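You operate a simulated robot arm through the tools that you are given. There is no shell and no other tool. Be economical: measure what you need, move in short steps, check, and stop when the job is done.

Carry out the task below with a simulated two-armed robot. There is one attempt and no reset: what you move stays moved.

Task
Turn the shaker stroke knob to 3. Take the blue coil from the top of the sorting bench and leave it on the setting card. Put the blue clip tag on the top of the wooden coil table away on the top of the sorting bench. Take the 2.8 mm sieve from the top of the wooden coil table and leave it on the bench top left of the middle flap. Close the sliding lid. Open the green bench drawer, take the ferrite ring on the top of the green bin and put it away in the inside of the green bench drawer and shut the drawer again. Open the magnet drawer. Do these in any order.

The check looks at the end state, three seconds after you hand in, the way a careful person would. Anything else that was tipped, shoved, dropped, spilled or broken makes it a failure. Lids that push on must go on centred and level and be pressed home; caps that screw on are set level and turned clockwise until they are tight.

Robot
Two 6-joint arms with two-finger parallel grippers on one trunk, on a base that drives. Base frame: it is fixed to the floor where the robot stands at the start and does not move with it; the origin is under the middle of the robot, x ahead of it, y to its left, z up; the surface under the hand at the start is at about z = 0.863. Readings come in m, degrees, newtons and seconds.
The left shoulder is at the start at [0.05, 0.17, 1.292], the right one opposite. Each reaches about 1.092 m from its shoulder. Places, roughly: bench top left of the middle flap (20x38 cm) [-6.4, -0.84, 0.8]; blue clip tag [-4.25, -1, 0.75]; blue coil [-4, -2.75, 0.75]; ferrite ring (4x4x3 cm) [-2.7, -0.3, 0.5]; green bench drawer [-5.7, -2.6, 0.7]; inside of the green bench drawer [-5.7, -2.7, 0.7]; magnet drawer [-0.6, 8, 0.7]; setting card [-4.75, -1.25, 0.75]; shaker stroke knob [0.8, 0.1, 0.9]; sieve [-4.5, -1, 0.75]; sliding lid [-3.8, 1.4, 0.8]; top of the sorting bench [-5, -2.8, 0.9]. Payload 1.57 kg a hand.
The TCP of each hand is the grasp point between the finger pads, 0.03 m short of the fingertips. In the tool frame z runs along the fingers and y along their closing line. Largest opening 0.08 m; finger width 0.017, thickness 0.012; the body of the gripper, 0.04 by 0.082 m, starts 0.08 m behind the TCP.
Orientation is told as [roll, pitch, yaw] about the base's x, y, z axes, in that order, counted from this pose: with the fingers straight down and closing along the base's y, the tool's x points along the base's -x, its y along +y and its z along -z.

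Tools
- The arms move only by the tool jog_arm. It takes "left_moves", "right_moves" or both (then of equal length, played together; a hand with none holds still); each is text: rows parted by semicolons, each of 6 numbers parted by spaces: the shift along the tool's x, y, z in m, then the turn, a rotation vector about the tool's x, y, z in degrees. In form: tx ty tz wx wy wz; .... A call has 1 to 20 rows; each row shifts and turns the commanded pose from where the row before left it, along the tool's axes as they then stand. "left_hand" and "right_hand" are, for a hand that has rows, the closure, from 0 (fully open) to 1 (shut), set as the call begins (left out, the last holds). A row lasts 0.2 s, in which the tool goes at most 0.05 m and 8.6 degrees; a call with a longer step from one row to the next is refused whole, and so is a gripper value outside its range. A pose out of reach is approached as far as the arm can. The call stops where the force on the tool passes 40 N (or 10 N more than at its start, if that is more) or the arm is blocked; 0.2 s more then pass. The fingers move at their own pace (about 0.045 m/s each) and stop on an object; they squeeze with about 43 N. The grip force told is the motor's: it shows also when the fingers shut on nothing. Time passes only in rows, and 0.2 s behind the last, so rows that do not move let the fingers close. It gives the time, the measured TCP pose, the force on the tool (base axes), the opening and the grip force at its end, in the units of the frame above (readings bear some noise), with the torque about the TCP (base axes, N m) and any sound that the robot's microphone picked up.
- Cameras (640 x 400 px; columns grow to the right, rows downward): "scene" is now at [0.0362, 0.0114, 1.8611]; the picture's right is [0.14, -0.99, 0.00], its down [-0.75, -0.10, -0.65] and it looks along [0.64, 0.09, -0.76] (base axes); focal length 264 px, centre (320, 200). "left" rides on the left gripper at [0.072, 0.007, -0.122] in its tool frame; the picture's right is [-0.09, 1.00, 0.00], its down [-0.84, -0.08, -0.54] and it looks along [-0.54, -0.05, 0.84] (tool axes); focal length 238 px, centre (320, 200). "right" rides on the right gripper at [0.072, -0.007, -0.122] in its tool frame; the picture's right is [0.09, 1.00, 0.00], its down [-0.84, 0.08, -0.54] and it looks along [-0.54, 0.05, 0.84] (tool axes); focal length 238 px, centre (320, 200). There is no depth. A picture from a camera that has moved, and an enlarged one, comes with that camera's place and axes in the base frame and with its lens.
- capture(camera): a new picture of that camera. It takes no simulated time.
- slide_trunk(by): slides the trunk up (or, below 0, down) by that many m; the arms and the scene camera ride with it, the base frame stays. It gives what a move gives, with no picture.
- roll_base(legs): drives the robot by 1 to 6 legs, each [ahead, left, turn to the left] in m, m and degrees, along the robot's own axes; the way and the turn of a leg run together, so that a leg with both is an arc; at most 1.5 m and 180 degrees a leg. The arms and the cameras ride along, it lands a little off, and it stops where it bumps. It gives what a move gives.
- head_to(pan, tilt): turns the head with the scene camera to pan (to the left, within 86 degrees either way) and tilt (down, from -29 to 69), counted from straight ahead of the robot. It gives what a move gives.
- inspect(camera, box): a new picture of the part [left, top, right, bottom] of that camera's present view, enlarged. It takes no simulated time.
- close_job(): hands the job in; it is judged then, once.

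Work in short steps. Places have to be worked out from the pictures, the camera data and where the tool is seen: move nearer, look again, correct. Check each grasp and each placing, and mend what went wrong. You have 196 turns and 172 pictures in all, those below and enlarged ones among them. Open the grippers and draw the arms clear of the work before you hand the job in, unless the task says otherwise; then end with one line.

The tools are called after "Call:" as name(argument=value, ...) on one line, values as JSON. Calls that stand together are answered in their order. jog_arm: Moves the arms, as the interface text tells. Its arguments: {"type":"object","properties":{"left_moves":{"type":"string"},"left_hand":{"type":"number"},"right_moves":{"type":"string"},"right_hand":{"type":"number"}},"required":[]} The other tools are called the same way: slide_trunk (by) slides the trunk up or down; roll_base (legs) drives the base; head_to (pan, tilt) turns the head that bears the scene camera; capture (camera) takes a picture; inspect (camera, box) takes an enlarged picture of a part of a camera's view; close_job () hands the job in.

At the start:

```text
time_s: 0.0
left_tool_pos: [0.647, 0.378, 1.1822]
left_tool_rot: [0.1, -0.1, 0.0]
left_contact_force: [0.1, 0.6, 0.2]
left_wrist_torque: [0.01, -0.01, 0.04]
left_gripper_width: 0.0798
left_grip_force: 0.0
right_tool_pos: [0.6574, -0.1374, 1.1824]
right_tool_rot: [0.0, 0.0, 0.1]
right_contact_force: [0.3, 0.7, 0.2]
right_wrist_torque: [0.01, 0.0, 0.0]
right_gripper_width: 0.0802
right_grip_force: 0.1
trunk travel left (down, up): [-0.907, 0.063]
robot x, y, heading: [0.0007, 0.0001, -0.2]
head pan, tilt: [7.9, 49.4]
```

scene: 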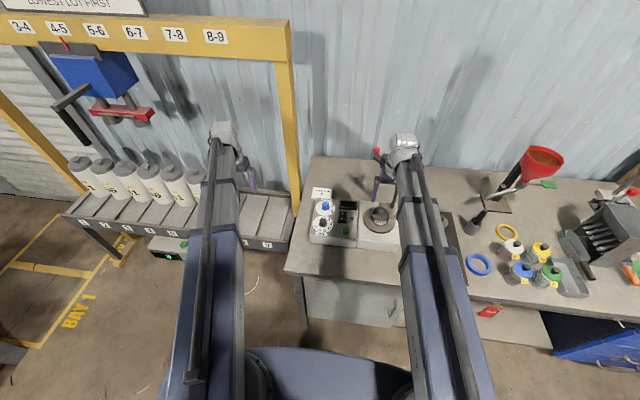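
right: 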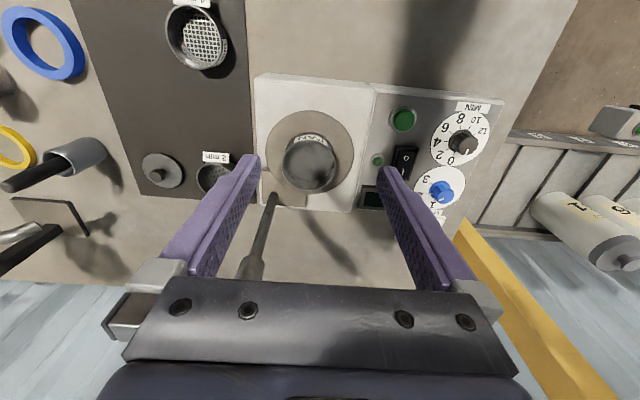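
left: 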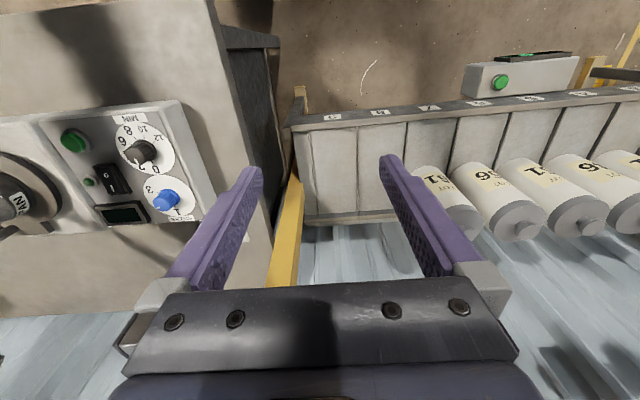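

The shaker panel has a black timer knob and a blue knob (stroke, likely). I take enlarged looks to see the labels.

Call:
inspect(camera="right", box=[360, 80, 520, 240])

Call:
inspect(camera="scene", box=[290, 170, 410, 260])

Call:
inspect(camera="left", box=[80, 100, 220, 240])

```text
2.50 times, centred on (440, 160) of right
camera zoom: at [0.5847, -0.1437, 1.3045], right [-0.09, 1.0, 0.0], down [0.84, 0.08, 0.54], along [0.54, 0.05, -0.84], focal length 596 px, centre (20, 300)
```

zoom: 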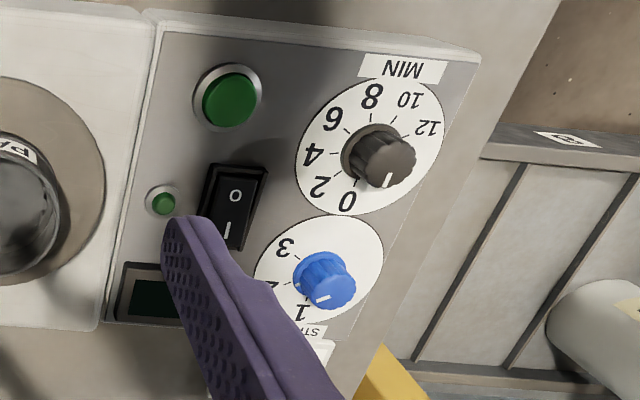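

```text
4.44 times, centred on (350, 215) of scene
camera zoom: at [0.0362, 0.0114, 1.8611], right [0.14, -0.99, 0.0], down [-0.75, -0.1, -0.65], along [0.64, 0.09, -0.76], focal length 1174 px, centre (187, 133)
```

zoom: 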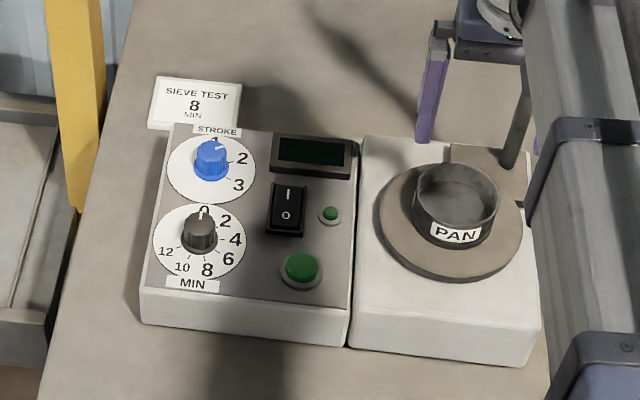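

```text
2.86 times, centred on (150, 170) of left
camera zoom: at [0.5744, 0.3827, 1.3042], right [0.09, 1.0, 0.0], down [0.84, -0.08, 0.54], along [0.54, -0.05, -0.84], focal length 681 px, centre (806, 286)
```

zoom: 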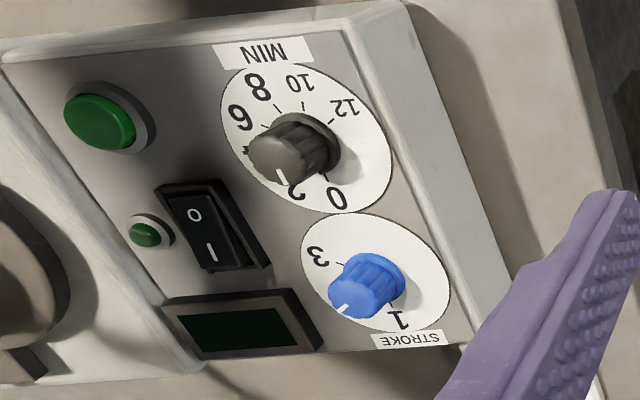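

Triangulating from both wrist cameras, the stroke knob sits at about (0.778, 0.088), with its top near z 0.96 and the panel near 0.935. I move the right hand above it with the gripper half shut.

Call:
jog_arm(right_moves="-0.02 0.0375 0.015 0 0 0;-0.02 0.0375 0.015 0 0 0;-0.02 0.0375 0.015 0 0 0;-0.02 0.0375 0.015 0 0 0;-0.02 0.0375 0.015 0 0 0;-0.02 0.0375 0.015 0 0 0;0 0 0 0 0 0;0 0 0 0 0 0", right_hand=0.35)

Call:
capture(camera="right")

Call:
inspect(camera="scene", box=[290, 170, 410, 260])

```text
time_s: 1.8
left_tool_pos: [0.648, 0.3765, 1.1815]
left_tool_rot: [0.1, -0.1, 0.1]
left_contact_force: [0.5, 0.3, 0.0]
left_wrist_torque: [-0.01, -0.01, -0.02]
left_gripper_width: 0.08
left_grip_force: 0.1
right_tool_pos: [0.7782, 0.0897, 1.1817]
right_tool_rot: [0.0, 0.0, 0.1]
right_contact_force: [-0.1, 0.3, 0.2]
right_wrist_torque: [-0.01, -0.04, 0.01]
right_gripper_width: 0.052
right_grip_force: 0.0
right hand out of reach, approached as far as the arm can: row 1, 2, 3, 4, 5, 6
trunk travel left (down, up): [-0.907, 0.063]
robot x, y, heading: [-0.001, -0.0048, 0.0]
head pan, tilt: [7.9, 49.4]
```

```text
165 pictures are left
camera right: at [0.7055, 0.0829, 1.3044], right [-0.09, 1.0, 0.0], down [0.84, 0.08, 0.54], along [0.54, 0.05, -0.84], focal length 238 px, centre (320, 200)
```

right: 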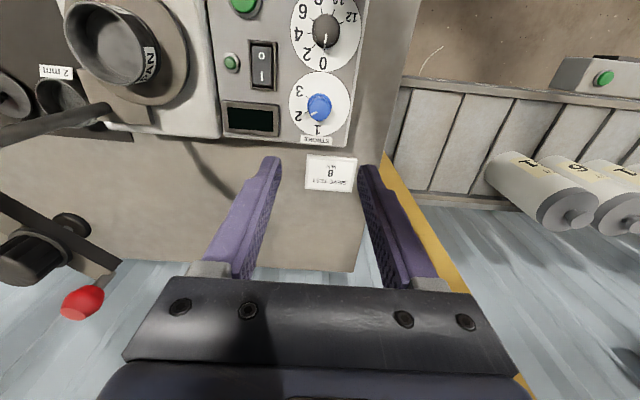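

```text
4.44 times, centred on (350, 215) of scene
camera zoom: at [0.0365, 0.012, 1.8611], right [0.14, -0.99, 0.0], down [-0.75, -0.1, -0.65], along [0.64, 0.09, -0.76], focal length 1174 px, centre (187, 133)
```

zoom: 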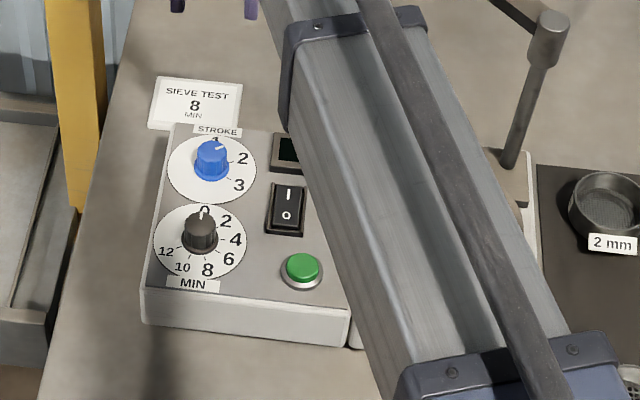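

The hand reached above the knob in x,y but could not come lower from this trunk height. I lower the trunk by 0.1 and read again.

Call:
slide_trunk(by=-0.1)

Call:
capture(camera="left")

Call:
capture(camera="right")

```text
time_s: 3.1
left_tool_pos: [0.6453, 0.3768, 1.0819]
left_tool_rot: [0.1, -0.1, 0.1]
left_contact_force: [-0.1, -0.9, 0.3]
left_wrist_torque: [-0.01, -0.03, -0.01]
left_gripper_width: 0.0798
left_grip_force: 0.1
right_tool_pos: [0.7781, 0.0892, 1.0829]
right_tool_rot: [0.0, 0.0, 0.0]
right_contact_force: [-0.5, 0.6, 0.3]
right_wrist_torque: [0.03, 0.01, 0.01]
right_gripper_width: 0.0522
right_grip_force: 0.1
trunk travel left (down, up): [-0.807, 0.163]
robot x, y, heading: [-0.0029, 0.0014, -0.1]
head pan, tilt: [7.9, 49.4]
```

```text
163 pictures are left
camera left: at [0.5743, 0.3827, 1.2043], right [0.09, 1.0, 0.0], down [0.84, -0.08, 0.54], along [0.54, -0.05, -0.84], focal length 238 px, centre (320, 200)
```

left: 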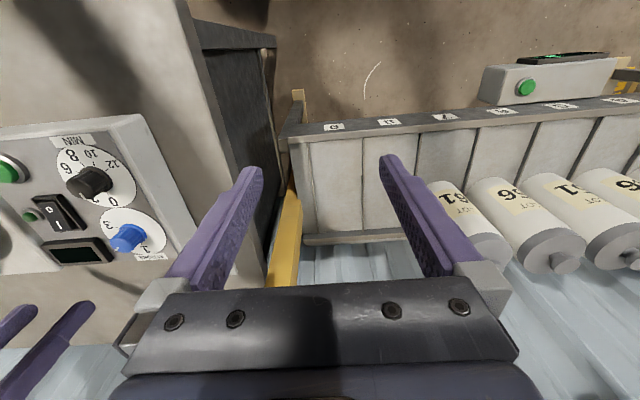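

```text
162 pictures are left
camera right: at [0.7053, 0.0822, 1.2046], right [-0.09, 1.0, 0.0], down [0.84, 0.08, 0.54], along [0.54, 0.05, -0.84], focal length 238 px, centre (320, 200)
```

right: 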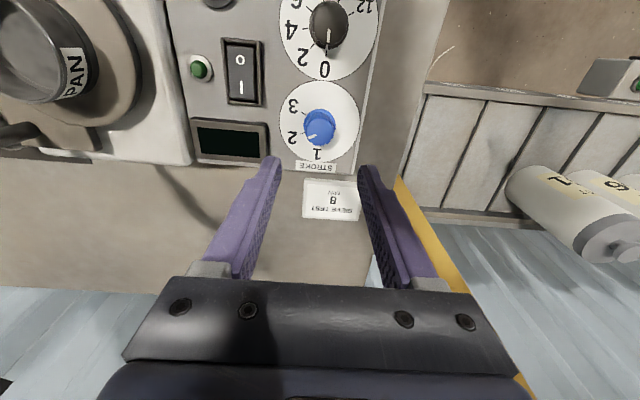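

Aligned; I zoom to read the pointer and the tick marks.

Call:
inspect(camera="right", box=[270, 75, 370, 175])

```text
4.00 times, centred on (320, 125) of right
camera zoom: at [0.7053, 0.0822, 1.2046], right [-0.09, 1.0, 0.0], down [0.84, 0.08, 0.54], along [0.54, 0.05, -0.84], focal length 953 px, centre (320, 500)
```

zoom: 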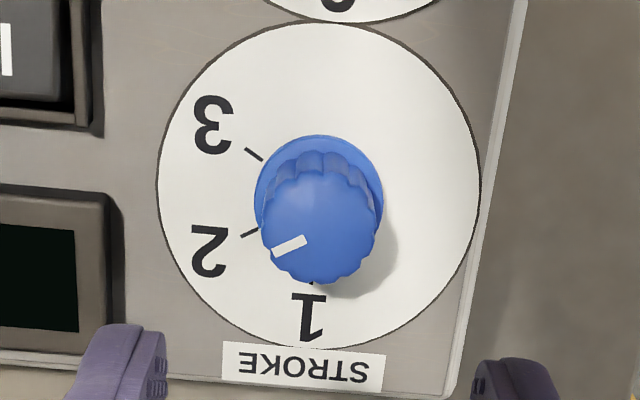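

The pointer is at 2; it must go clockwise (seen from above) about 59° to 3. I pre-turn the hand −30° and descend to z≈0.975.

Call:
jog_arm(right_moves="0.001 0 0.02 0 0 -7.5;0.001 0 0.02 0 0 -7.5;0 0 0.02 0 0 -7.5;0 0 0.02 0 0 -7.5;0 0 0.014 0 0 0;0 0 0.013 0 0 0;0 0 0 0 0 0")

Call:
capture(camera="right")

```text
time_s: 4.7
left_tool_pos: [0.6461, 0.3754, 1.0825]
left_tool_rot: [0.1, -0.1, 0.0]
left_contact_force: [0.7, -0.7, -0.8]
left_wrist_torque: [0.02, -0.02, 0.02]
left_gripper_width: 0.0799
left_grip_force: 0.1
right_tool_pos: [0.7748, 0.0896, 1.0818]
right_tool_rot: [0.0, 0.1, 30.0]
right_contact_force: [0.2, 0.0, -0.4]
right_wrist_torque: [0.04, -0.01, 0.05]
right_gripper_width: 0.052
right_grip_force: 0.1
right hand out of reach, approached as far as the arm can: row 1, 2, 3, 4, 5, 6
trunk travel left (down, up): [-0.807, 0.163]
robot x, y, heading: [0.0004, -0.0007, -0.1]
head pan, tilt: [7.9, 49.4]
```

```text
160 pictures are left
camera right: at [0.716, 0.0475, 1.2045], right [-0.58, 0.82, 0.0], down [0.69, 0.49, 0.54], along [0.44, 0.31, -0.84], focal length 238 px, centre (320, 200)
```

right: 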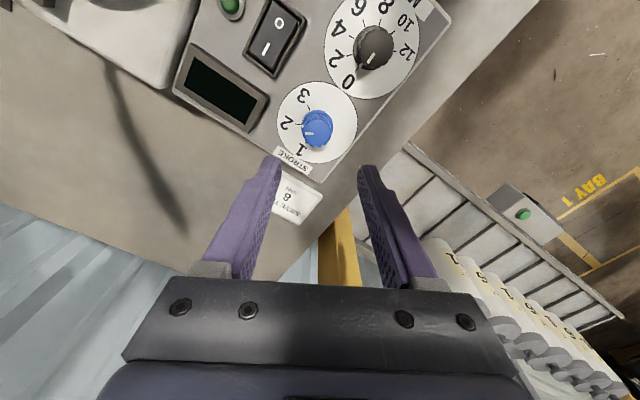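

Turn worked, but the arm cannot go below about shoulder −0.11 in this pose, so the trunk provides the descent. Sliding down 0.107.

Call:
slide_trunk(by=-0.107)

Call:
capture(camera="right")

Call:
capture(camera="left")

```text
time_s: 6.1
left_tool_pos: [0.6463, 0.3762, 0.9752]
left_tool_rot: [0.2, -0.1, -0.1]
left_contact_force: [0.3, -0.8, 0.5]
left_wrist_torque: [0.0, -0.02, -0.02]
left_gripper_width: 0.08
left_grip_force: 0.0
right_tool_pos: [0.7746, 0.0902, 0.9748]
right_tool_rot: [0.1, 0.0, 30.1]
right_contact_force: [0.2, -0.1, -0.5]
right_wrist_torque: [0.0, 0.01, 0.02]
right_gripper_width: 0.0519
right_grip_force: 0.0
trunk travel left (down, up): [-0.7, 0.27]
robot x, y, heading: [0.0027, 0.0, -0.4]
head pan, tilt: [7.9, 49.4]
```

```text
159 pictures are left
camera right: at [0.7159, 0.0475, 1.0977], right [-0.58, 0.82, 0.0], down [0.69, 0.49, 0.54], along [0.44, 0.31, -0.84], focal length 238 px, centre (320, 200)
```

right: 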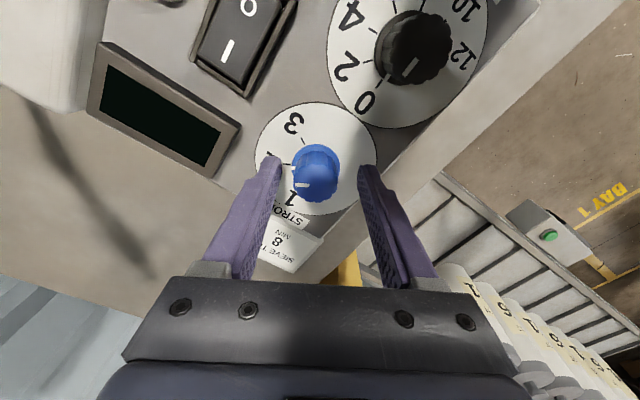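

```text
158 pictures are left
camera left: at [0.5743, 0.3827, 1.0974], right [0.09, 1.0, 0.0], down [0.84, -0.08, 0.54], along [0.54, -0.05, -0.84], focal length 238 px, centre (320, 200)
```

left: 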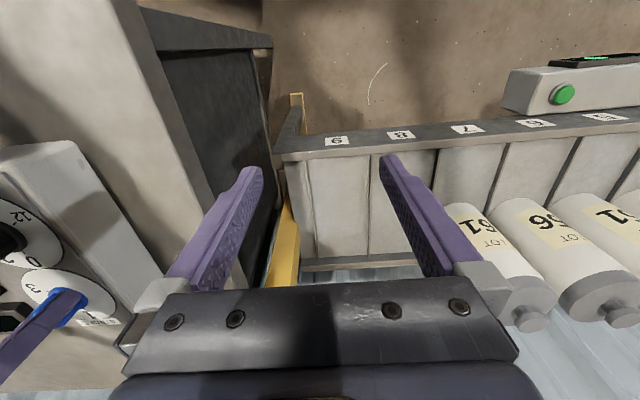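

The knob lies midway between the fingertips at tip height. I close the grip and let it settle.

Call:
jog_arm(right_moves="0 0 0 0 0 0;0 0 0 0 0 0;0 0 0 0 0 0;0 0 0 0 0 0", right_hand=1)

Call:
inspect(camera="right", box=[220, 80, 420, 240])

```text
time_s: 7.1
left_tool_pos: [0.6462, 0.3747, 0.9746]
left_tool_rot: [0.1, -0.1, 0.0]
left_contact_force: [0.6, 0.0, 0.6]
left_wrist_torque: [0.02, 0.02, 0.06]
left_gripper_width: 0.0801
left_grip_force: 0.0
right_tool_pos: [0.7773, 0.0866, 0.9747]
right_tool_rot: [-0.1, 0.0, 29.9]
right_contact_force: [11.0, -11.0, 7.4]
right_wrist_torque: [-0.22, -0.05, -0.07]
right_gripper_width: 0.0298
right_grip_force: 38.3
trunk travel left (down, up): [-0.7, 0.27]
robot x, y, heading: [-0.0001, 0.0005, -0.1]
head pan, tilt: [7.9, 49.4]
```

```text
2.50 times, centred on (320, 160) of right
camera zoom: at [0.7172, 0.0454, 1.0974], right [-0.58, 0.82, 0.0], down [0.69, 0.48, 0.54], along [0.44, 0.31, -0.84], focal length 596 px, centre (320, 300)
```

zoom: 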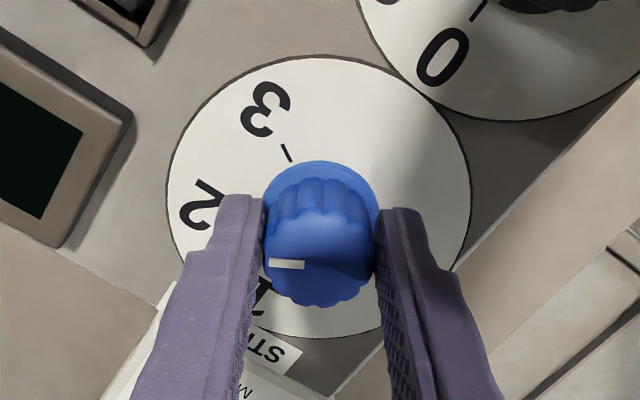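

Knob gripped (0.030 m wide). I turn it clockwise 60° in 8 rows.

Call:
jog_arm(right_moves="0 0 0 0 0 7.5;0 0 0 0 0 7.5;0 0 0 0 0 7.5;0 0 0 0 0 7.5;0 0 0 0 0 7.5;0 0 0 0 0 7.5;0 0 0 0 0 7.5;0 0 0 0 0 7.5;0 0 0 0 0 0")

Call:
inspect(camera="right", box=[220, 80, 420, 240])

```text
time_s: 9.1
left_tool_pos: [0.6464, 0.3762, 0.9739]
left_tool_rot: [0.1, -0.2, 0.1]
left_contact_force: [-0.7, -0.3, 0.5]
left_wrist_torque: [-0.02, 0.05, 0.03]
left_gripper_width: 0.0802
left_grip_force: 0.0
right_tool_pos: [0.7765, 0.09, 0.9748]
right_tool_rot: [0.2, -0.1, -30.2]
right_contact_force: [23.0, 2.2, 21.0]
right_wrist_torque: [-0.15, -0.01, -0.01]
right_gripper_width: 0.0293
right_grip_force: 39.4
trunk travel left (down, up): [-0.7, 0.27]
robot x, y, heading: [0.0016, 0.0005, -0.0]
head pan, tilt: [7.9, 49.4]
```

```text
2.50 times, centred on (320, 160) of right
camera zoom: at [0.7104, 0.1203, 1.0973], right [0.42, 0.91, 0.0], down [0.76, -0.35, 0.54], along [0.49, -0.23, -0.84], focal length 596 px, centre (320, 300)
```

zoom: 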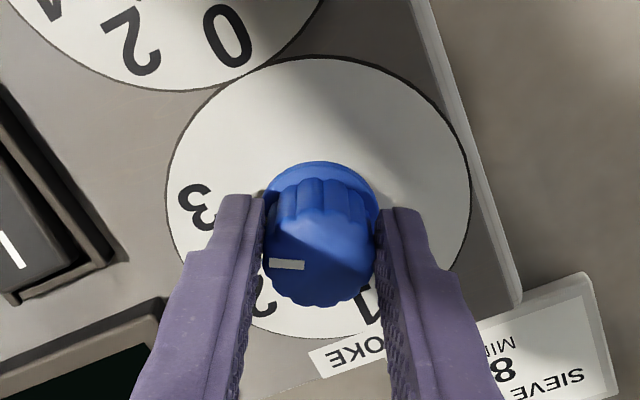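

The knob turned with the hand. I open and raise the trunk, then check the pointer.

Call:
jog_arm(right_moves="0 0 0 0 0 0;0 0 0 0 0 0;0 0 0 0 0 0", right_hand=0.35)

Call:
slide_trunk(by=0.107)

Call:
inspect(camera="right", box=[270, 75, 370, 175])

Call:
head_to(pan=86, tilt=25)

Call:
capture(camera="scene")

Call:
head_to(pan=-86, tilt=25)

Call:
capture(camera="scene")

```text
time_s: 9.9
left_tool_pos: [0.6462, 0.3762, 0.9754]
left_tool_rot: [0.2, -0.1, 0.0]
left_contact_force: [0.0, -0.5, 0.5]
left_wrist_torque: [0.01, 0.02, -0.03]
left_gripper_width: 0.0796
left_grip_force: 0.1
right_tool_pos: [0.7753, 0.0894, 0.9746]
right_tool_rot: [0.1, 0.1, -30.0]
right_contact_force: [-0.1, 0.2, -0.1]
right_wrist_torque: [-0.04, 0.04, 0.02]
right_gripper_width: 0.052
right_grip_force: 0.0
trunk travel left (down, up): [-0.7, 0.27]
robot x, y, heading: [-0.0019, -0.0018, 0.1]
head pan, tilt: [7.9, 49.4]
```

```text
time_s: 11.3
left_tool_pos: [0.6466, 0.3754, 1.0806]
left_tool_rot: [0.1, -0.2, -0.1]
left_contact_force: [0.3, -1.0, 1.1]
left_wrist_torque: [-0.01, -0.03, -0.01]
left_gripper_width: 0.0799
left_grip_force: 0.1
right_tool_pos: [0.7755, 0.0899, 1.0816]
right_tool_rot: [0.1, 0.0, -30.0]
right_contact_force: [0.1, 0.2, -1.4]
right_wrist_torque: [0.0, 0.01, 0.0]
right_gripper_width: 0.0522
right_grip_force: 0.0
trunk travel left (down, up): [-0.807, 0.163]
robot x, y, heading: [-0.0016, -0.0018, -0.0]
head pan, tilt: [7.9, 49.4]
```

```text
4.00 times, centred on (320, 125) of right
camera zoom: at [0.7094, 0.1195, 1.2044], right [0.42, 0.91, 0.0], down [0.76, -0.35, 0.54], along [0.49, -0.23, -0.84], focal length 953 px, centre (320, 500)
```

zoom: 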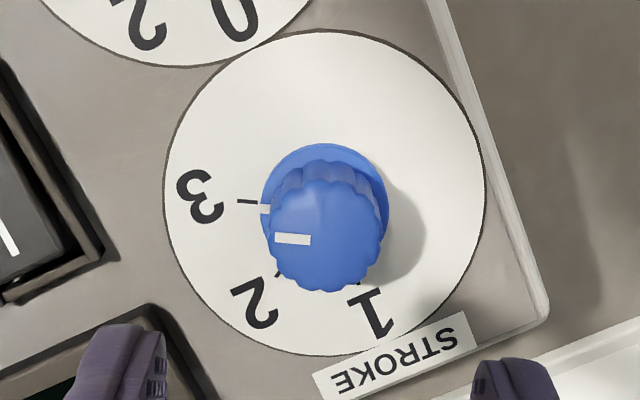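

```text
time_s: 12.8
left_tool_pos: [0.647, 0.3763, 1.0811]
left_tool_rot: [0.1, -0.2, 0.0]
left_contact_force: [0.5, -0.1, -1.0]
left_wrist_torque: [0.02, -0.02, 0.03]
left_gripper_width: 0.0798
left_grip_force: 0.0
right_tool_pos: [0.7753, 0.0899, 1.0819]
right_tool_rot: [0.1, 0.0, -29.9]
right_contact_force: [-0.4, 0.7, -0.5]
right_wrist_torque: [0.05, -0.02, 0.01]
right_gripper_width: 0.0519
right_grip_force: 0.1
trunk travel left (down, up): [-0.807, 0.163]
robot x, y, heading: [-0.0007, 0.0021, -0.0]
head pan, tilt: [85.9, 25.0]
```

```text
154 pictures are left
camera scene: at [-0.034, 0.0927, 1.7978], right [1.0, -0.07, 0.0], down [-0.03, -0.42, -0.91], along [0.06, 0.9, -0.42], focal length 264 px, centre (320, 200)
```

scene: 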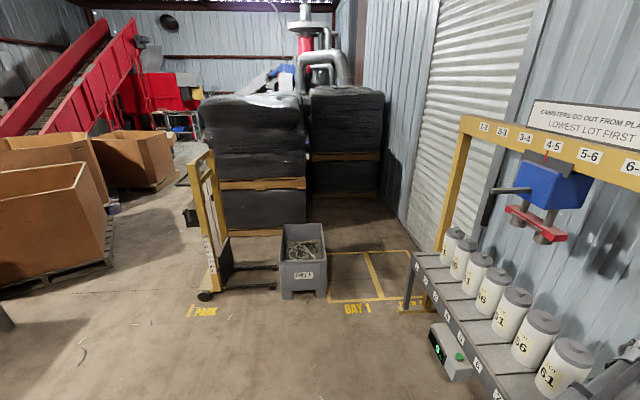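

```text
time_s: 15.4
left_tool_pos: [0.6459, 0.3766, 1.0817]
left_tool_rot: [0.1, 0.0, -0.1]
left_contact_force: [0.1, -0.4, 0.1]
left_wrist_torque: [0.0, -0.05, 0.01]
left_gripper_width: 0.0799
left_grip_force: 0.3
right_tool_pos: [0.7751, 0.0887, 1.0812]
right_tool_rot: [0.0, -0.1, -29.9]
right_contact_force: [-0.4, 1.1, -0.5]
right_wrist_torque: [0.01, 0.0, 0.02]
right_gripper_width: 0.052
right_grip_force: 0.1
trunk travel left (down, up): [-0.807, 0.163]
robot x, y, heading: [-0.0018, 0.0012, 0.0]
head pan, tilt: [-85.9, 25.0]
```

```text
153 pictures are left
camera scene: at [-0.0341, -0.0911, 1.7978], right [-1.0, -0.07, 0.0], down [-0.03, 0.42, -0.91], along [0.06, -0.9, -0.42], focal length 264 px, centre (320, 200)
```

scene: 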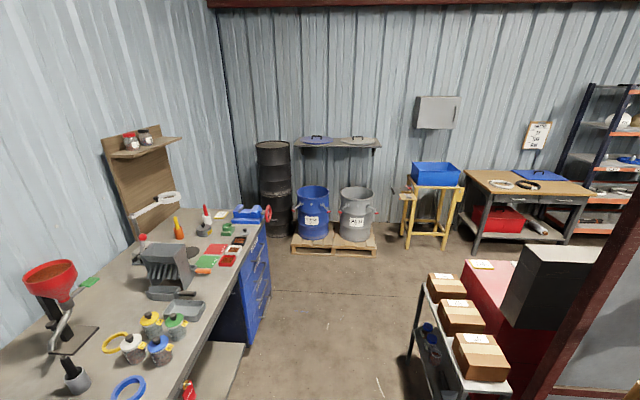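

The pointer is aligned with tick 3: the knob is done. I raise the trunk, back the base off the bench, and draw the hands in for driving.

Call:
slide_trunk(by=0.16)

Call:
jog_arm(right_moves="0.03 0 0 0 0 -7.5;0.03 0 0 0 0 -7.5;0.03 0 0 0 0 -7.5;0.03 0 0 0 0 -7.5;0.04 -0.03 0 0 0 0;0.04 -0.03 0 0 0 0;0.04 -0.03 0 0 0 0;0.04 -0.03 0 0 0 0;0.04 -0.03 0 0 0 0;0.02 -0.03 0 0 0 0", left_moves="0.025 0 0 0 0 0;0.025 0 0 0 0 0;0.025 0 0 0 0 0;0.025 0 0 0 0 0;0.025 0 0 0 0 0;0.025 0 0 0 0 0;0.025 0 0 0 0 0;0.025 0 0 0 0 0;0.025 0 0 0 0 0;0.025 0 0 0 0 0", right_hand=0)

Call:
roll_base(legs=[[-0.4, 0, 0], [0, 0, 90]])

Call:
head_to(pan=60, tilt=20)

Call:
capture(camera="scene")

```text
time_s: 17.2
left_tool_pos: [0.6465, 0.3772, 1.2419]
left_tool_rot: [0.0, -0.1, -0.1]
left_contact_force: [0.8, 0.1, -0.5]
left_wrist_torque: [-0.01, -0.01, 0.02]
left_gripper_width: 0.0797
left_grip_force: 0.0
right_tool_pos: [0.7749, 0.0896, 1.2417]
right_tool_rot: [0.0, 0.0, -30.0]
right_contact_force: [-0.6, -0.1, 0.0]
right_wrist_torque: [-0.02, -0.01, -0.02]
right_gripper_width: 0.052
right_grip_force: 0.0
trunk travel left (down, up): [-0.967, 0.003]
robot x, y, heading: [0.0015, -0.0004, -0.0]
head pan, tilt: [-85.9, 25.0]
```

```text
time_s: 19.4
left_tool_pos: [0.4002, 0.3788, 1.2419]
left_tool_rot: [-0.1, 0.0, 0.0]
left_contact_force: [0.3, -0.4, -0.9]
left_wrist_torque: [-0.02, -0.01, 0.0]
left_gripper_width: 0.08
left_grip_force: 0.1
left hand out of reach, approached as far as the arm can: row 10
right_tool_pos: [0.4423, -0.0531, 1.2424]
right_tool_rot: [0.0, 0.0, 0.0]
right_contact_force: [0.5, 0.2, -0.7]
right_wrist_torque: [0.04, 0.04, 0.02]
right_gripper_width: 0.0799
right_grip_force: 0.1
trunk travel left (down, up): [-0.967, 0.003]
robot x, y, heading: [0.0011, -0.0044, -0.0]
head pan, tilt: [-85.9, 25.0]
```

```text
time_s: 25.8
left_tool_pos: [-0.7779, 0.4035, 1.2414]
left_tool_rot: [-0.1, 0.1, 89.4]
left_contact_force: [-0.1, 0.1, 0.0]
left_wrist_torque: [0.01, 0.02, -0.01]
left_gripper_width: 0.0799
left_grip_force: 0.0
right_tool_pos: [-0.3457, 0.4424, 1.2409]
right_tool_rot: [0.0, 0.0, 89.5]
right_contact_force: [-0.1, -0.8, -0.3]
right_wrist_torque: [0.0, 0.04, -0.02]
right_gripper_width: 0.0799
right_grip_force: 0.0
trunk travel left (down, up): [-0.967, 0.003]
robot x, y, heading: [-0.4027, 0.0006, 89.3]
head pan, tilt: [-85.9, 25.0]
```

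```text
time_s: 28.1
left_tool_pos: [-0.7774, 0.403, 1.242]
left_tool_rot: [0.0, 0.1, 89.4]
left_contact_force: [0.0, 0.3, -0.6]
left_wrist_torque: [0.0, -0.01, -0.01]
left_gripper_width: 0.0799
left_grip_force: 0.1
right_tool_pos: [-0.3467, 0.4421, 1.2409]
right_tool_rot: [0.0, 0.0, 89.3]
right_contact_force: [-0.5, 0.2, 0.5]
right_wrist_torque: [0.03, 0.01, -0.01]
right_gripper_width: 0.0799
right_grip_force: 0.0
trunk travel left (down, up): [-0.967, 0.003]
robot x, y, heading: [-0.4083, 0.0029, 89.2]
head pan, tilt: [60.0, 20.0]
```

```text
152 pictures are left
camera scene: at [-0.4845, 0.0075, 1.9659], right [0.51, 0.86, 0.0], down [0.29, -0.17, -0.94], along [-0.81, 0.48, -0.34], focal length 264 px, centre (320, 200)
```

scene: 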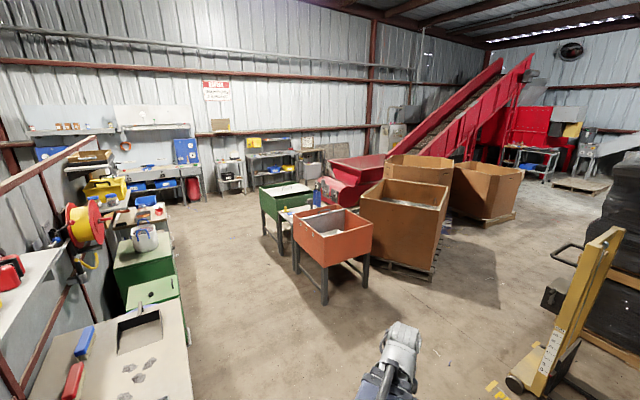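

I now look further left to see the work area at negative x.

Call:
head_to(pan=86, tilt=30)

Call:
capture(camera="scene")

```text
time_s: 28.9
left_tool_pos: [-0.7781, 0.4033, 1.2408]
left_tool_rot: [0.0, 0.0, 89.4]
left_contact_force: [0.2, 0.5, 0.1]
left_wrist_torque: [0.03, -0.02, -0.04]
left_gripper_width: 0.0801
left_grip_force: 0.1
right_tool_pos: [-0.3454, 0.4419, 1.2403]
right_tool_rot: [0.0, -0.1, 89.4]
right_contact_force: [-0.4, 0.0, 0.2]
right_wrist_torque: [0.04, 0.01, 0.02]
right_gripper_width: 0.0798
right_grip_force: 0.1
trunk travel left (down, up): [-0.967, 0.003]
robot x, y, heading: [-0.4014, -0.0028, 89.5]
head pan, tilt: [85.9, 30.0]
```

```text
151 pictures are left
camera scene: at [-0.4945, -0.0325, 1.9499], right [0.08, 1.0, 0.0], down [0.5, -0.04, -0.87], along [-0.86, 0.07, -0.5], focal length 264 px, centre (320, 200)
```

scene: 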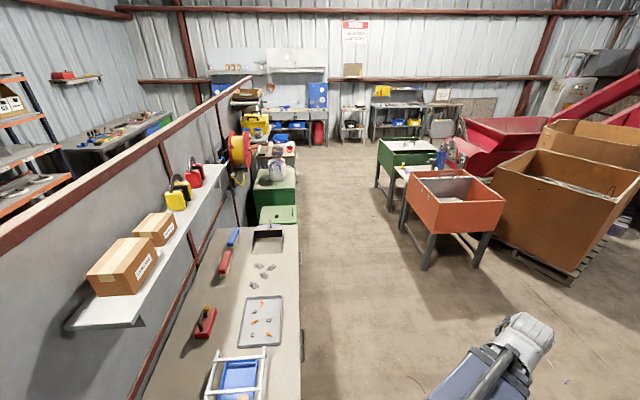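

The green bin with the ring is at about (−2.7, −0.25) behind the bench's end; the green lidded box is at (−3.8, 1.3). I drive along y≈0.5 to x≈−2.65 and turn to face −y.

Call:
roll_base(legs=[[0.5, 0, 0], [0, 0, 90], [1.3, 0, 0], [0.95, 0, 0], [0, 0, 90]])

Call:
head_to(pan=0, tilt=55)

Call:
capture(camera="scene")

Call:
head_to(pan=-60, tilt=30)

Call:
capture(camera="scene")

```text
time_s: 50.2
left_tool_pos: [-2.2807, 0.1311, 1.2414]
left_tool_rot: [0.0, 0.1, -91.8]
left_contact_force: [-0.2, -0.5, 0.6]
left_wrist_torque: [-0.04, 0.02, 0.0]
left_gripper_width: 0.0799
left_grip_force: 0.0
right_tool_pos: [-2.7123, 0.1026, 1.241]
right_tool_rot: [-0.1, 0.0, -91.7]
right_contact_force: [0.4, 1.4, 0.9]
right_wrist_torque: [0.03, 0.03, 0.01]
right_gripper_width: 0.0802
right_grip_force: 0.1
trunk travel left (down, up): [-0.967, 0.003]
robot x, y, heading: [-2.6432, 0.5431, -91.8]
head pan, tilt: [85.9, 30.0]
```

```text
time_s: 51.8
left_tool_pos: [-2.2796, 0.1321, 1.2417]
left_tool_rot: [0.0, 0.1, -91.8]
left_contact_force: [-0.1, -0.1, -0.4]
left_wrist_torque: [0.03, 0.0, 0.02]
left_gripper_width: 0.0803
left_grip_force: 0.0
right_tool_pos: [-2.7125, 0.1038, 1.2407]
right_tool_rot: [0.1, 0.0, -91.9]
right_contact_force: [0.0, -0.4, 0.1]
right_wrist_torque: [0.02, 0.02, 0.01]
right_gripper_width: 0.0799
right_grip_force: 0.1
trunk travel left (down, up): [-0.967, 0.003]
robot x, y, heading: [-2.6461, 0.5469, -92.0]
head pan, tilt: [0.0, 55.0]
```

```text
150 pictures are left
camera scene: at [-2.6478, 0.5128, 1.9138], right [-1.0, 0.03, 0.0], down [0.03, 0.82, -0.57], along [-0.02, -0.57, -0.82], focal length 264 px, centre (320, 200)
```

scene: 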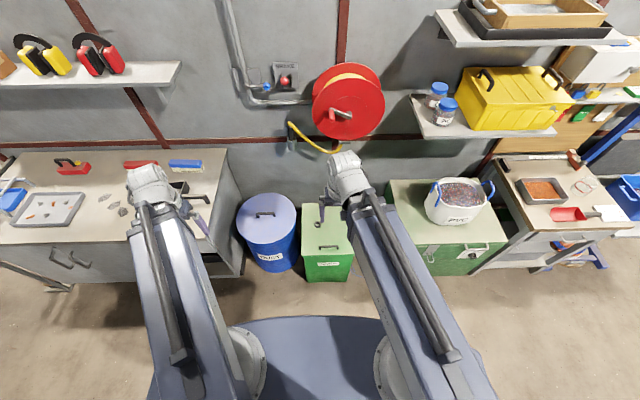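

```text
time_s: 53.1
left_tool_pos: [-2.2797, 0.1322, 1.2417]
left_tool_rot: [0.0, 0.1, -91.9]
left_contact_force: [-0.3, -0.9, -1.1]
left_wrist_torque: [0.01, -0.01, 0.01]
left_gripper_width: 0.0796
left_grip_force: 0.0
right_tool_pos: [-2.7129, 0.1026, 1.2425]
right_tool_rot: [0.0, 0.0, -91.7]
right_contact_force: [0.0, 0.1, 0.0]
right_wrist_torque: [0.01, 0.01, 0.01]
right_gripper_width: 0.0799
right_grip_force: 0.1
trunk travel left (down, up): [-0.967, 0.003]
robot x, y, heading: [-2.6484, 0.5427, -91.9]
head pan, tilt: [-60.0, 30.0]
```

```text
149 pictures are left
camera scene: at [-2.7253, 0.5421, 1.9498], right [-0.47, 0.88, 0.0], down [0.44, 0.24, -0.87], along [-0.76, -0.41, -0.5], focal length 264 px, centre (320, 200)
```

scene: 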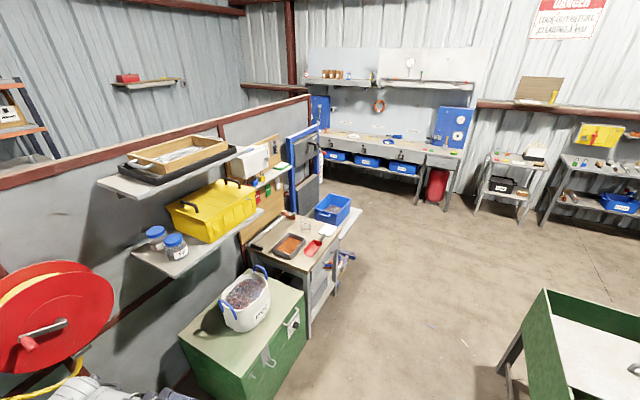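

I zoom on the green bin's lid to find the ring, after panning back.

Call:
head_to(pan=0, tilt=55)

Call:
inspect(camera="scene", box=[270, 190, 390, 290])

Call:
capture(camera="right")

```text
time_s: 54.4
left_tool_pos: [-2.2796, 0.1307, 1.2421]
left_tool_rot: [0.0, 0.0, -91.8]
left_contact_force: [0.7, -0.5, 0.1]
left_wrist_torque: [-0.02, 0.0, -0.02]
left_gripper_width: 0.0799
left_grip_force: 0.0
right_tool_pos: [-2.7143, 0.1025, 1.2408]
right_tool_rot: [0.0, 0.0, -91.7]
right_contact_force: [0.2, -0.5, -0.6]
right_wrist_torque: [-0.02, -0.02, 0.01]
right_gripper_width: 0.08
right_grip_force: 0.1
trunk travel left (down, up): [-0.967, 0.003]
robot x, y, heading: [-2.6473, 0.5463, -92.2]
head pan, tilt: [0.0, 55.0]
```

```text
4.00 times, centred on (330, 240) of scene
camera zoom: at [-2.6479, 0.5128, 1.9138], right [-1.0, 0.03, 0.0], down [0.03, 0.82, -0.57], along [-0.02, -0.57, -0.82], focal length 1056 px, centre (280, 40)
```

zoom: 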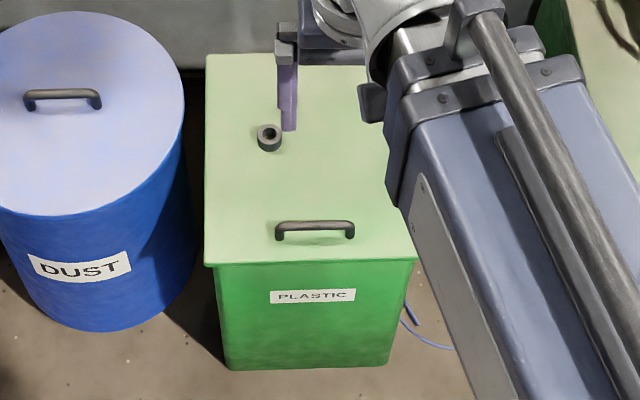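

```text
147 pictures are left
camera right: at [-2.7181, 0.1749, 1.3646], right [1.0, 0.06, 0.0], down [0.05, -0.84, 0.54], along [0.03, -0.54, -0.84], focal length 238 px, centre (320, 200)
```

right: 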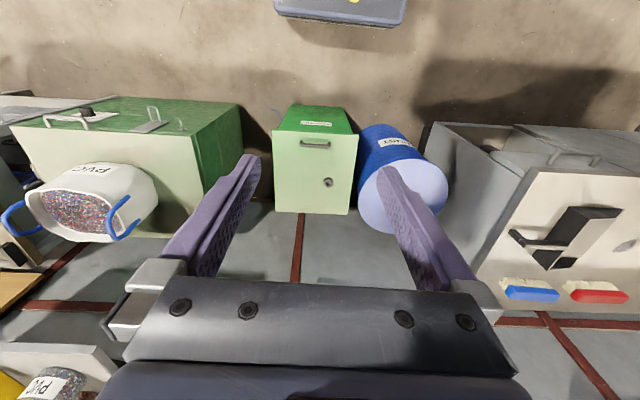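

Ring lies at about (−2.663, −0.279) on the lid at z≈0.5. I extend the right hand over it at the current height.

Call:
jog_arm(right_moves="-0.042 0.007 0 0 0 0;-0.042 0.007 0 0 0 0;-0.042 0.007 0 0 0 0;-0.042 0.007 0 0 0 0;-0.042 0.007 0 0 0 0;-0.042 0.007 0 0 0 0;-0.042 0.007 0 0 0 0;-0.042 0.007 0 0 0 0;-0.044 0.006 0 0 0 0;0 0 0 0 0 0")

Call:
slide_trunk(by=-0.45)

Call:
capture(camera="right")

Call:
capture(camera="scene")

```text
time_s: 56.6
left_tool_pos: [-2.2807, 0.1329, 1.2419]
left_tool_rot: [0.0, 0.0, -91.9]
left_contact_force: [-0.9, 0.4, -0.5]
left_wrist_torque: [-0.01, 0.02, -0.03]
left_gripper_width: 0.08
left_grip_force: 0.1
right_tool_pos: [-2.6645, -0.2762, 1.2419]
right_tool_rot: [0.1, 0.0, -91.8]
right_contact_force: [-0.8, 0.4, -0.2]
right_wrist_torque: [-0.03, 0.0, 0.01]
right_gripper_width: 0.08
right_grip_force: 0.0
trunk travel left (down, up): [-0.967, 0.003]
robot x, y, heading: [-2.6455, 0.5472, -91.5]
head pan, tilt: [0.0, 55.0]
```

```text
refused: -0.45 is not a number from -0.4 to 0.4
```

```text
146 pictures are left
camera right: at [-2.6688, -0.2051, 1.365], right [1.0, 0.06, 0.0], down [0.05, -0.84, 0.54], along [0.03, -0.54, -0.84], focal length 238 px, centre (320, 200)
```

right: 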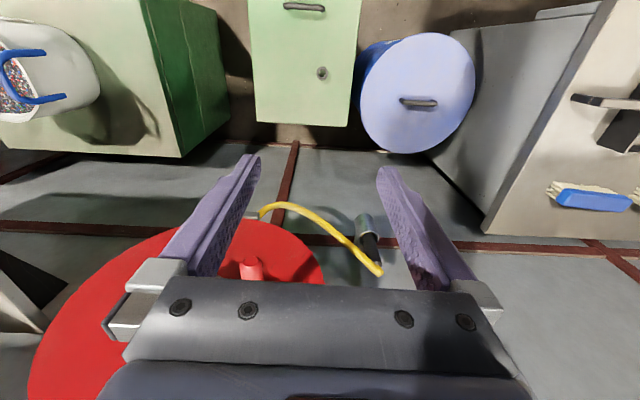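

```text
145 pictures are left
camera scene: at [-2.648, 0.5139, 1.9139], right [-1.0, 0.03, 0.0], down [0.03, 0.82, -0.57], along [-0.02, -0.57, -0.82], focal length 264 px, centre (320, 200)
```

scene: 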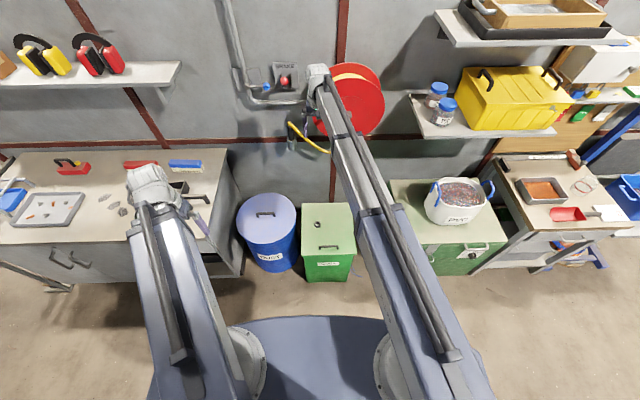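

The ring is now placed at (−2.661, −0.272). Going down by trunk in two slides, then looking.

Call:
slide_trunk(by=-0.4)

Call:
slide_trunk(by=-0.2)

Call:
capture(camera="right")

```text
time_s: 60.4
left_tool_pos: [-2.2805, 0.132, 0.8425]
left_tool_rot: [0.1, 0.1, -91.8]
left_contact_force: [-0.8, -0.2, -0.8]
left_wrist_torque: [-0.01, 0.01, -0.01]
left_gripper_width: 0.08
left_grip_force: 0.1
right_tool_pos: [-2.6633, -0.2775, 0.84]
right_tool_rot: [0.0, 0.0, -91.9]
right_contact_force: [0.7, 0.5, -0.3]
right_wrist_torque: [-0.01, 0.03, 0.0]
right_gripper_width: 0.0799
right_grip_force: 0.0
trunk travel left (down, up): [-0.567, 0.403]
robot x, y, heading: [-2.6447, 0.5409, -91.6]
head pan, tilt: [0.0, 55.0]
```

```text
time_s: 62.6
left_tool_pos: [-2.2801, 0.1317, 0.6418]
left_tool_rot: [0.0, 0.1, -91.8]
left_contact_force: [-0.7, -0.4, 0.3]
left_wrist_torque: [0.0, -0.04, -0.02]
left_gripper_width: 0.0803
left_grip_force: 0.1
right_tool_pos: [-2.6634, -0.2769, 0.6421]
right_tool_rot: [0.0, 0.0, -91.8]
right_contact_force: [0.1, -0.9, 0.3]
right_wrist_torque: [0.0, -0.02, 0.0]
right_gripper_width: 0.0798
right_grip_force: 0.0
trunk travel left (down, up): [-0.367, 0.603]
robot x, y, heading: [-2.647, 0.5439, -92.1]
head pan, tilt: [0.0, 55.0]
```

```text
144 pictures are left
camera right: at [-2.6686, -0.2058, 0.7646], right [1.0, 0.06, 0.0], down [0.05, -0.84, 0.54], along [0.03, -0.54, -0.84], focal length 238 px, centre (320, 200)
```

right: 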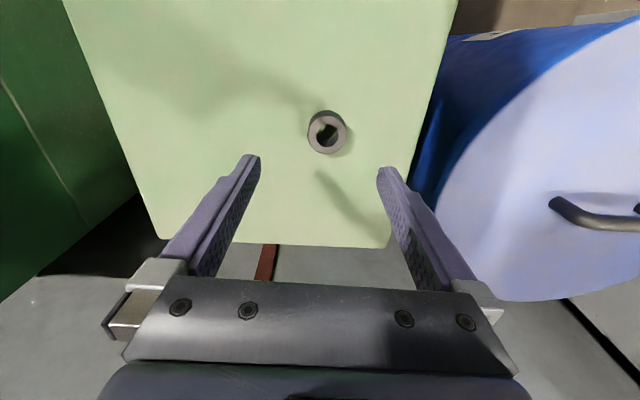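

Ring refined to (−2.659, −0.271), centre z≈0.53. I correct the hand and lower to TCP z≈0.56.

Call:
jog_arm(right_moves="0.006 0.0045 0 0 0 0;0 0 0 0 0 0")

Call:
slide_trunk(by=-0.085)

Call:
capture(camera="right")

```text
time_s: 63.2
left_tool_pos: [-2.28, 0.1321, 0.6414]
left_tool_rot: [0.0, 0.0, -91.8]
left_contact_force: [0.1, 0.2, -0.6]
left_wrist_torque: [0.0, 0.0, -0.01]
left_gripper_width: 0.0801
left_grip_force: 0.1
right_tool_pos: [-2.6588, -0.2718, 0.6413]
right_tool_rot: [0.0, 0.0, -91.8]
right_contact_force: [0.4, -0.4, -0.6]
right_wrist_torque: [0.01, 0.01, -0.02]
right_gripper_width: 0.0801
right_grip_force: 0.1
trunk travel left (down, up): [-0.367, 0.603]
robot x, y, heading: [-2.6471, 0.5448, -91.8]
head pan, tilt: [0.0, 55.0]
```

```text
time_s: 64.4
left_tool_pos: [-2.2809, 0.1315, 0.5573]
left_tool_rot: [0.0, 0.1, -91.8]
left_contact_force: [1.2, -0.6, 0.7]
left_wrist_torque: [0.0, -0.03, 0.01]
left_gripper_width: 0.08
left_grip_force: 0.1
right_tool_pos: [-2.6596, -0.2712, 0.5572]
right_tool_rot: [-0.1, -0.1, -91.8]
right_contact_force: [-1.5, -1.3, -0.4]
right_wrist_torque: [-0.02, -0.02, 0.02]
right_gripper_width: 0.0803
right_grip_force: 0.1
trunk travel left (down, up): [-0.282, 0.688]
robot x, y, heading: [-2.6422, 0.5436, -91.6]
head pan, tilt: [0.0, 55.0]
```

```text
143 pictures are left
camera right: at [-2.6639, -0.1997, 0.6796], right [1.0, 0.06, 0.0], down [0.05, -0.84, 0.54], along [0.03, -0.54, -0.84], focal length 238 px, centre (320, 200)
```

right: 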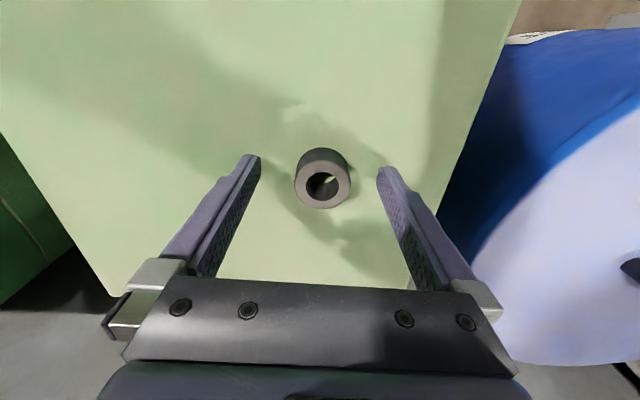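

Fingertips straddle the ring about 1 cm above the lid. I close.

Call:
jog_arm(right_moves="0 0 0 0 0 0;0 0 0 0 0 0;0 0 0 0 0 0;0 0 0 0 0 0;0 0 0 0 0 0", right_hand=1)

Call:
slide_trunk(by=0.3)

Call:
capture(camera="right")

```text
time_s: 65.6
left_tool_pos: [-2.2797, 0.1311, 0.5556]
left_tool_rot: [0.1, 0.2, -91.9]
left_contact_force: [-0.2, 0.8, 0.4]
left_wrist_torque: [-0.02, -0.03, 0.02]
left_gripper_width: 0.0799
left_grip_force: 0.1
right_tool_pos: [-2.6585, -0.2719, 0.5569]
right_tool_rot: [0.0, 0.0, -91.8]
right_contact_force: [0.4, 0.4, 1.7]
right_wrist_torque: [-0.01, 0.0, 0.01]
right_gripper_width: 0.0338
right_grip_force: 34.0
trunk travel left (down, up): [-0.282, 0.688]
robot x, y, heading: [-2.6455, 0.5441, -91.6]
head pan, tilt: [0.0, 55.0]
```

```text
time_s: 68.6
left_tool_pos: [-2.2794, 0.1322, 0.8567]
left_tool_rot: [0.0, 0.1, -91.8]
left_contact_force: [0.3, -0.3, 0.7]
left_wrist_torque: [0.01, 0.02, 0.01]
left_gripper_width: 0.08
left_grip_force: 0.0
right_tool_pos: [-2.6587, -0.2703, 0.8571]
right_tool_rot: [0.0, 0.0, -91.8]
right_contact_force: [-0.5, -0.1, 0.1]
right_wrist_torque: [-0.02, 0.01, 0.01]
right_gripper_width: 0.0002
right_grip_force: 21.4
trunk travel left (down, up): [-0.582, 0.388]
robot x, y, heading: [-2.6464, 0.5447, -92.1]
head pan, tilt: [0.0, 55.0]
```

```text
142 pictures are left
camera right: at [-2.6639, -0.1997, 0.9795], right [1.0, 0.06, 0.0], down [0.05, -0.84, 0.54], along [0.03, -0.54, -0.84], focal length 238 px, centre (320, 200)
```

right: 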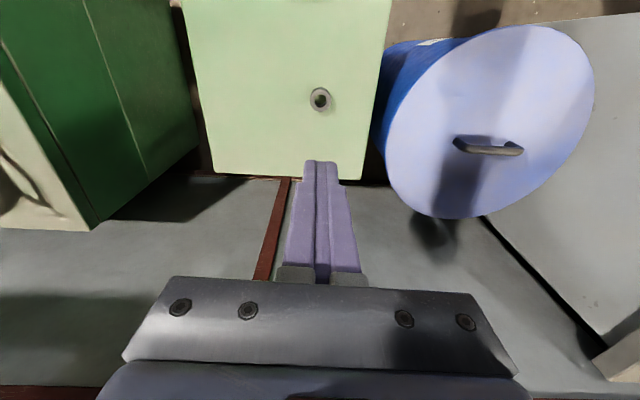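

The ring slipped — grip was too high and off-centre. It sits at about (−2.66, −0.278) with centre nearer z 0.515; I reopen, correct, and go deeper.

Call:
jog_arm(right_moves="-0.0065 0 0 0 0 0;0 0 0 0 0 0;0 0 0 0 0 0;0 0 0 0 0 0;0 0 0 0 0 0", right_hand=0)

Call:
slide_trunk(by=-0.308)

Call:
inspect(camera="right", box=[220, 100, 420, 240])

```text
time_s: 69.8
left_tool_pos: [-2.2805, 0.1326, 0.8556]
left_tool_rot: [0.1, 0.2, -91.8]
left_contact_force: [0.0, -0.3, 0.3]
left_wrist_torque: [-0.03, 0.0, -0.03]
left_gripper_width: 0.0798
left_grip_force: 0.0
right_tool_pos: [-2.6582, -0.2786, 0.8569]
right_tool_rot: [0.0, 0.0, -91.8]
right_contact_force: [-0.9, 0.3, -0.4]
right_wrist_torque: [0.01, -0.05, -0.01]
right_gripper_width: 0.0801
right_grip_force: 0.0
trunk travel left (down, up): [-0.582, 0.388]
robot x, y, heading: [-2.6455, 0.5427, -91.8]
head pan, tilt: [0.0, 55.0]
```

```text
time_s: 72.8
left_tool_pos: [-2.2798, 0.134, 0.5517]
left_tool_rot: [0.0, -0.1, -91.9]
left_contact_force: [-0.7, 0.6, -0.8]
left_wrist_torque: [0.03, -0.04, -0.01]
left_gripper_width: 0.0801
left_grip_force: 0.1
right_tool_pos: [-2.6594, -0.2781, 0.5515]
right_tool_rot: [0.0, -0.1, -91.8]
right_contact_force: [-0.5, 1.0, 31.3]
right_wrist_torque: [0.26, -0.27, -0.02]
right_gripper_width: 0.0798
right_grip_force: 0.1
trunk travel left (down, up): [-0.275, 0.695]
robot x, y, heading: [-2.6483, 0.5454, -91.6]
head pan, tilt: [0.0, 55.0]
stopped: the force on the tool passed its limit at 41 N (the readings are from after the stop); the commanded pose is now the measured one
```

```text
2.86 times, centred on (320, 170) of right
camera zoom: at [-2.6641, -0.2055, 0.6743], right [1.0, 0.06, 0.0], down [0.05, -0.84, 0.55], along [0.03, -0.54, -0.84], focal length 681 px, centre (320, 286)
```

zoom: 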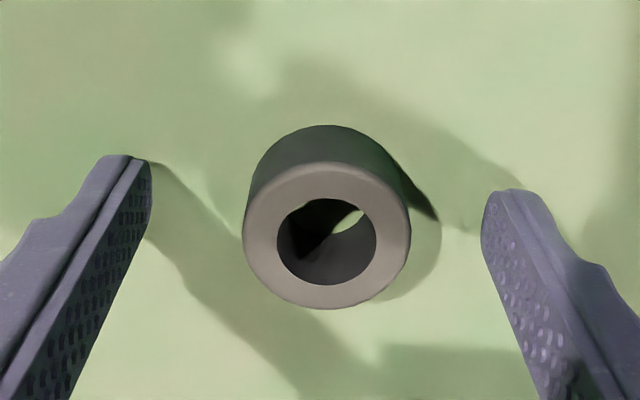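

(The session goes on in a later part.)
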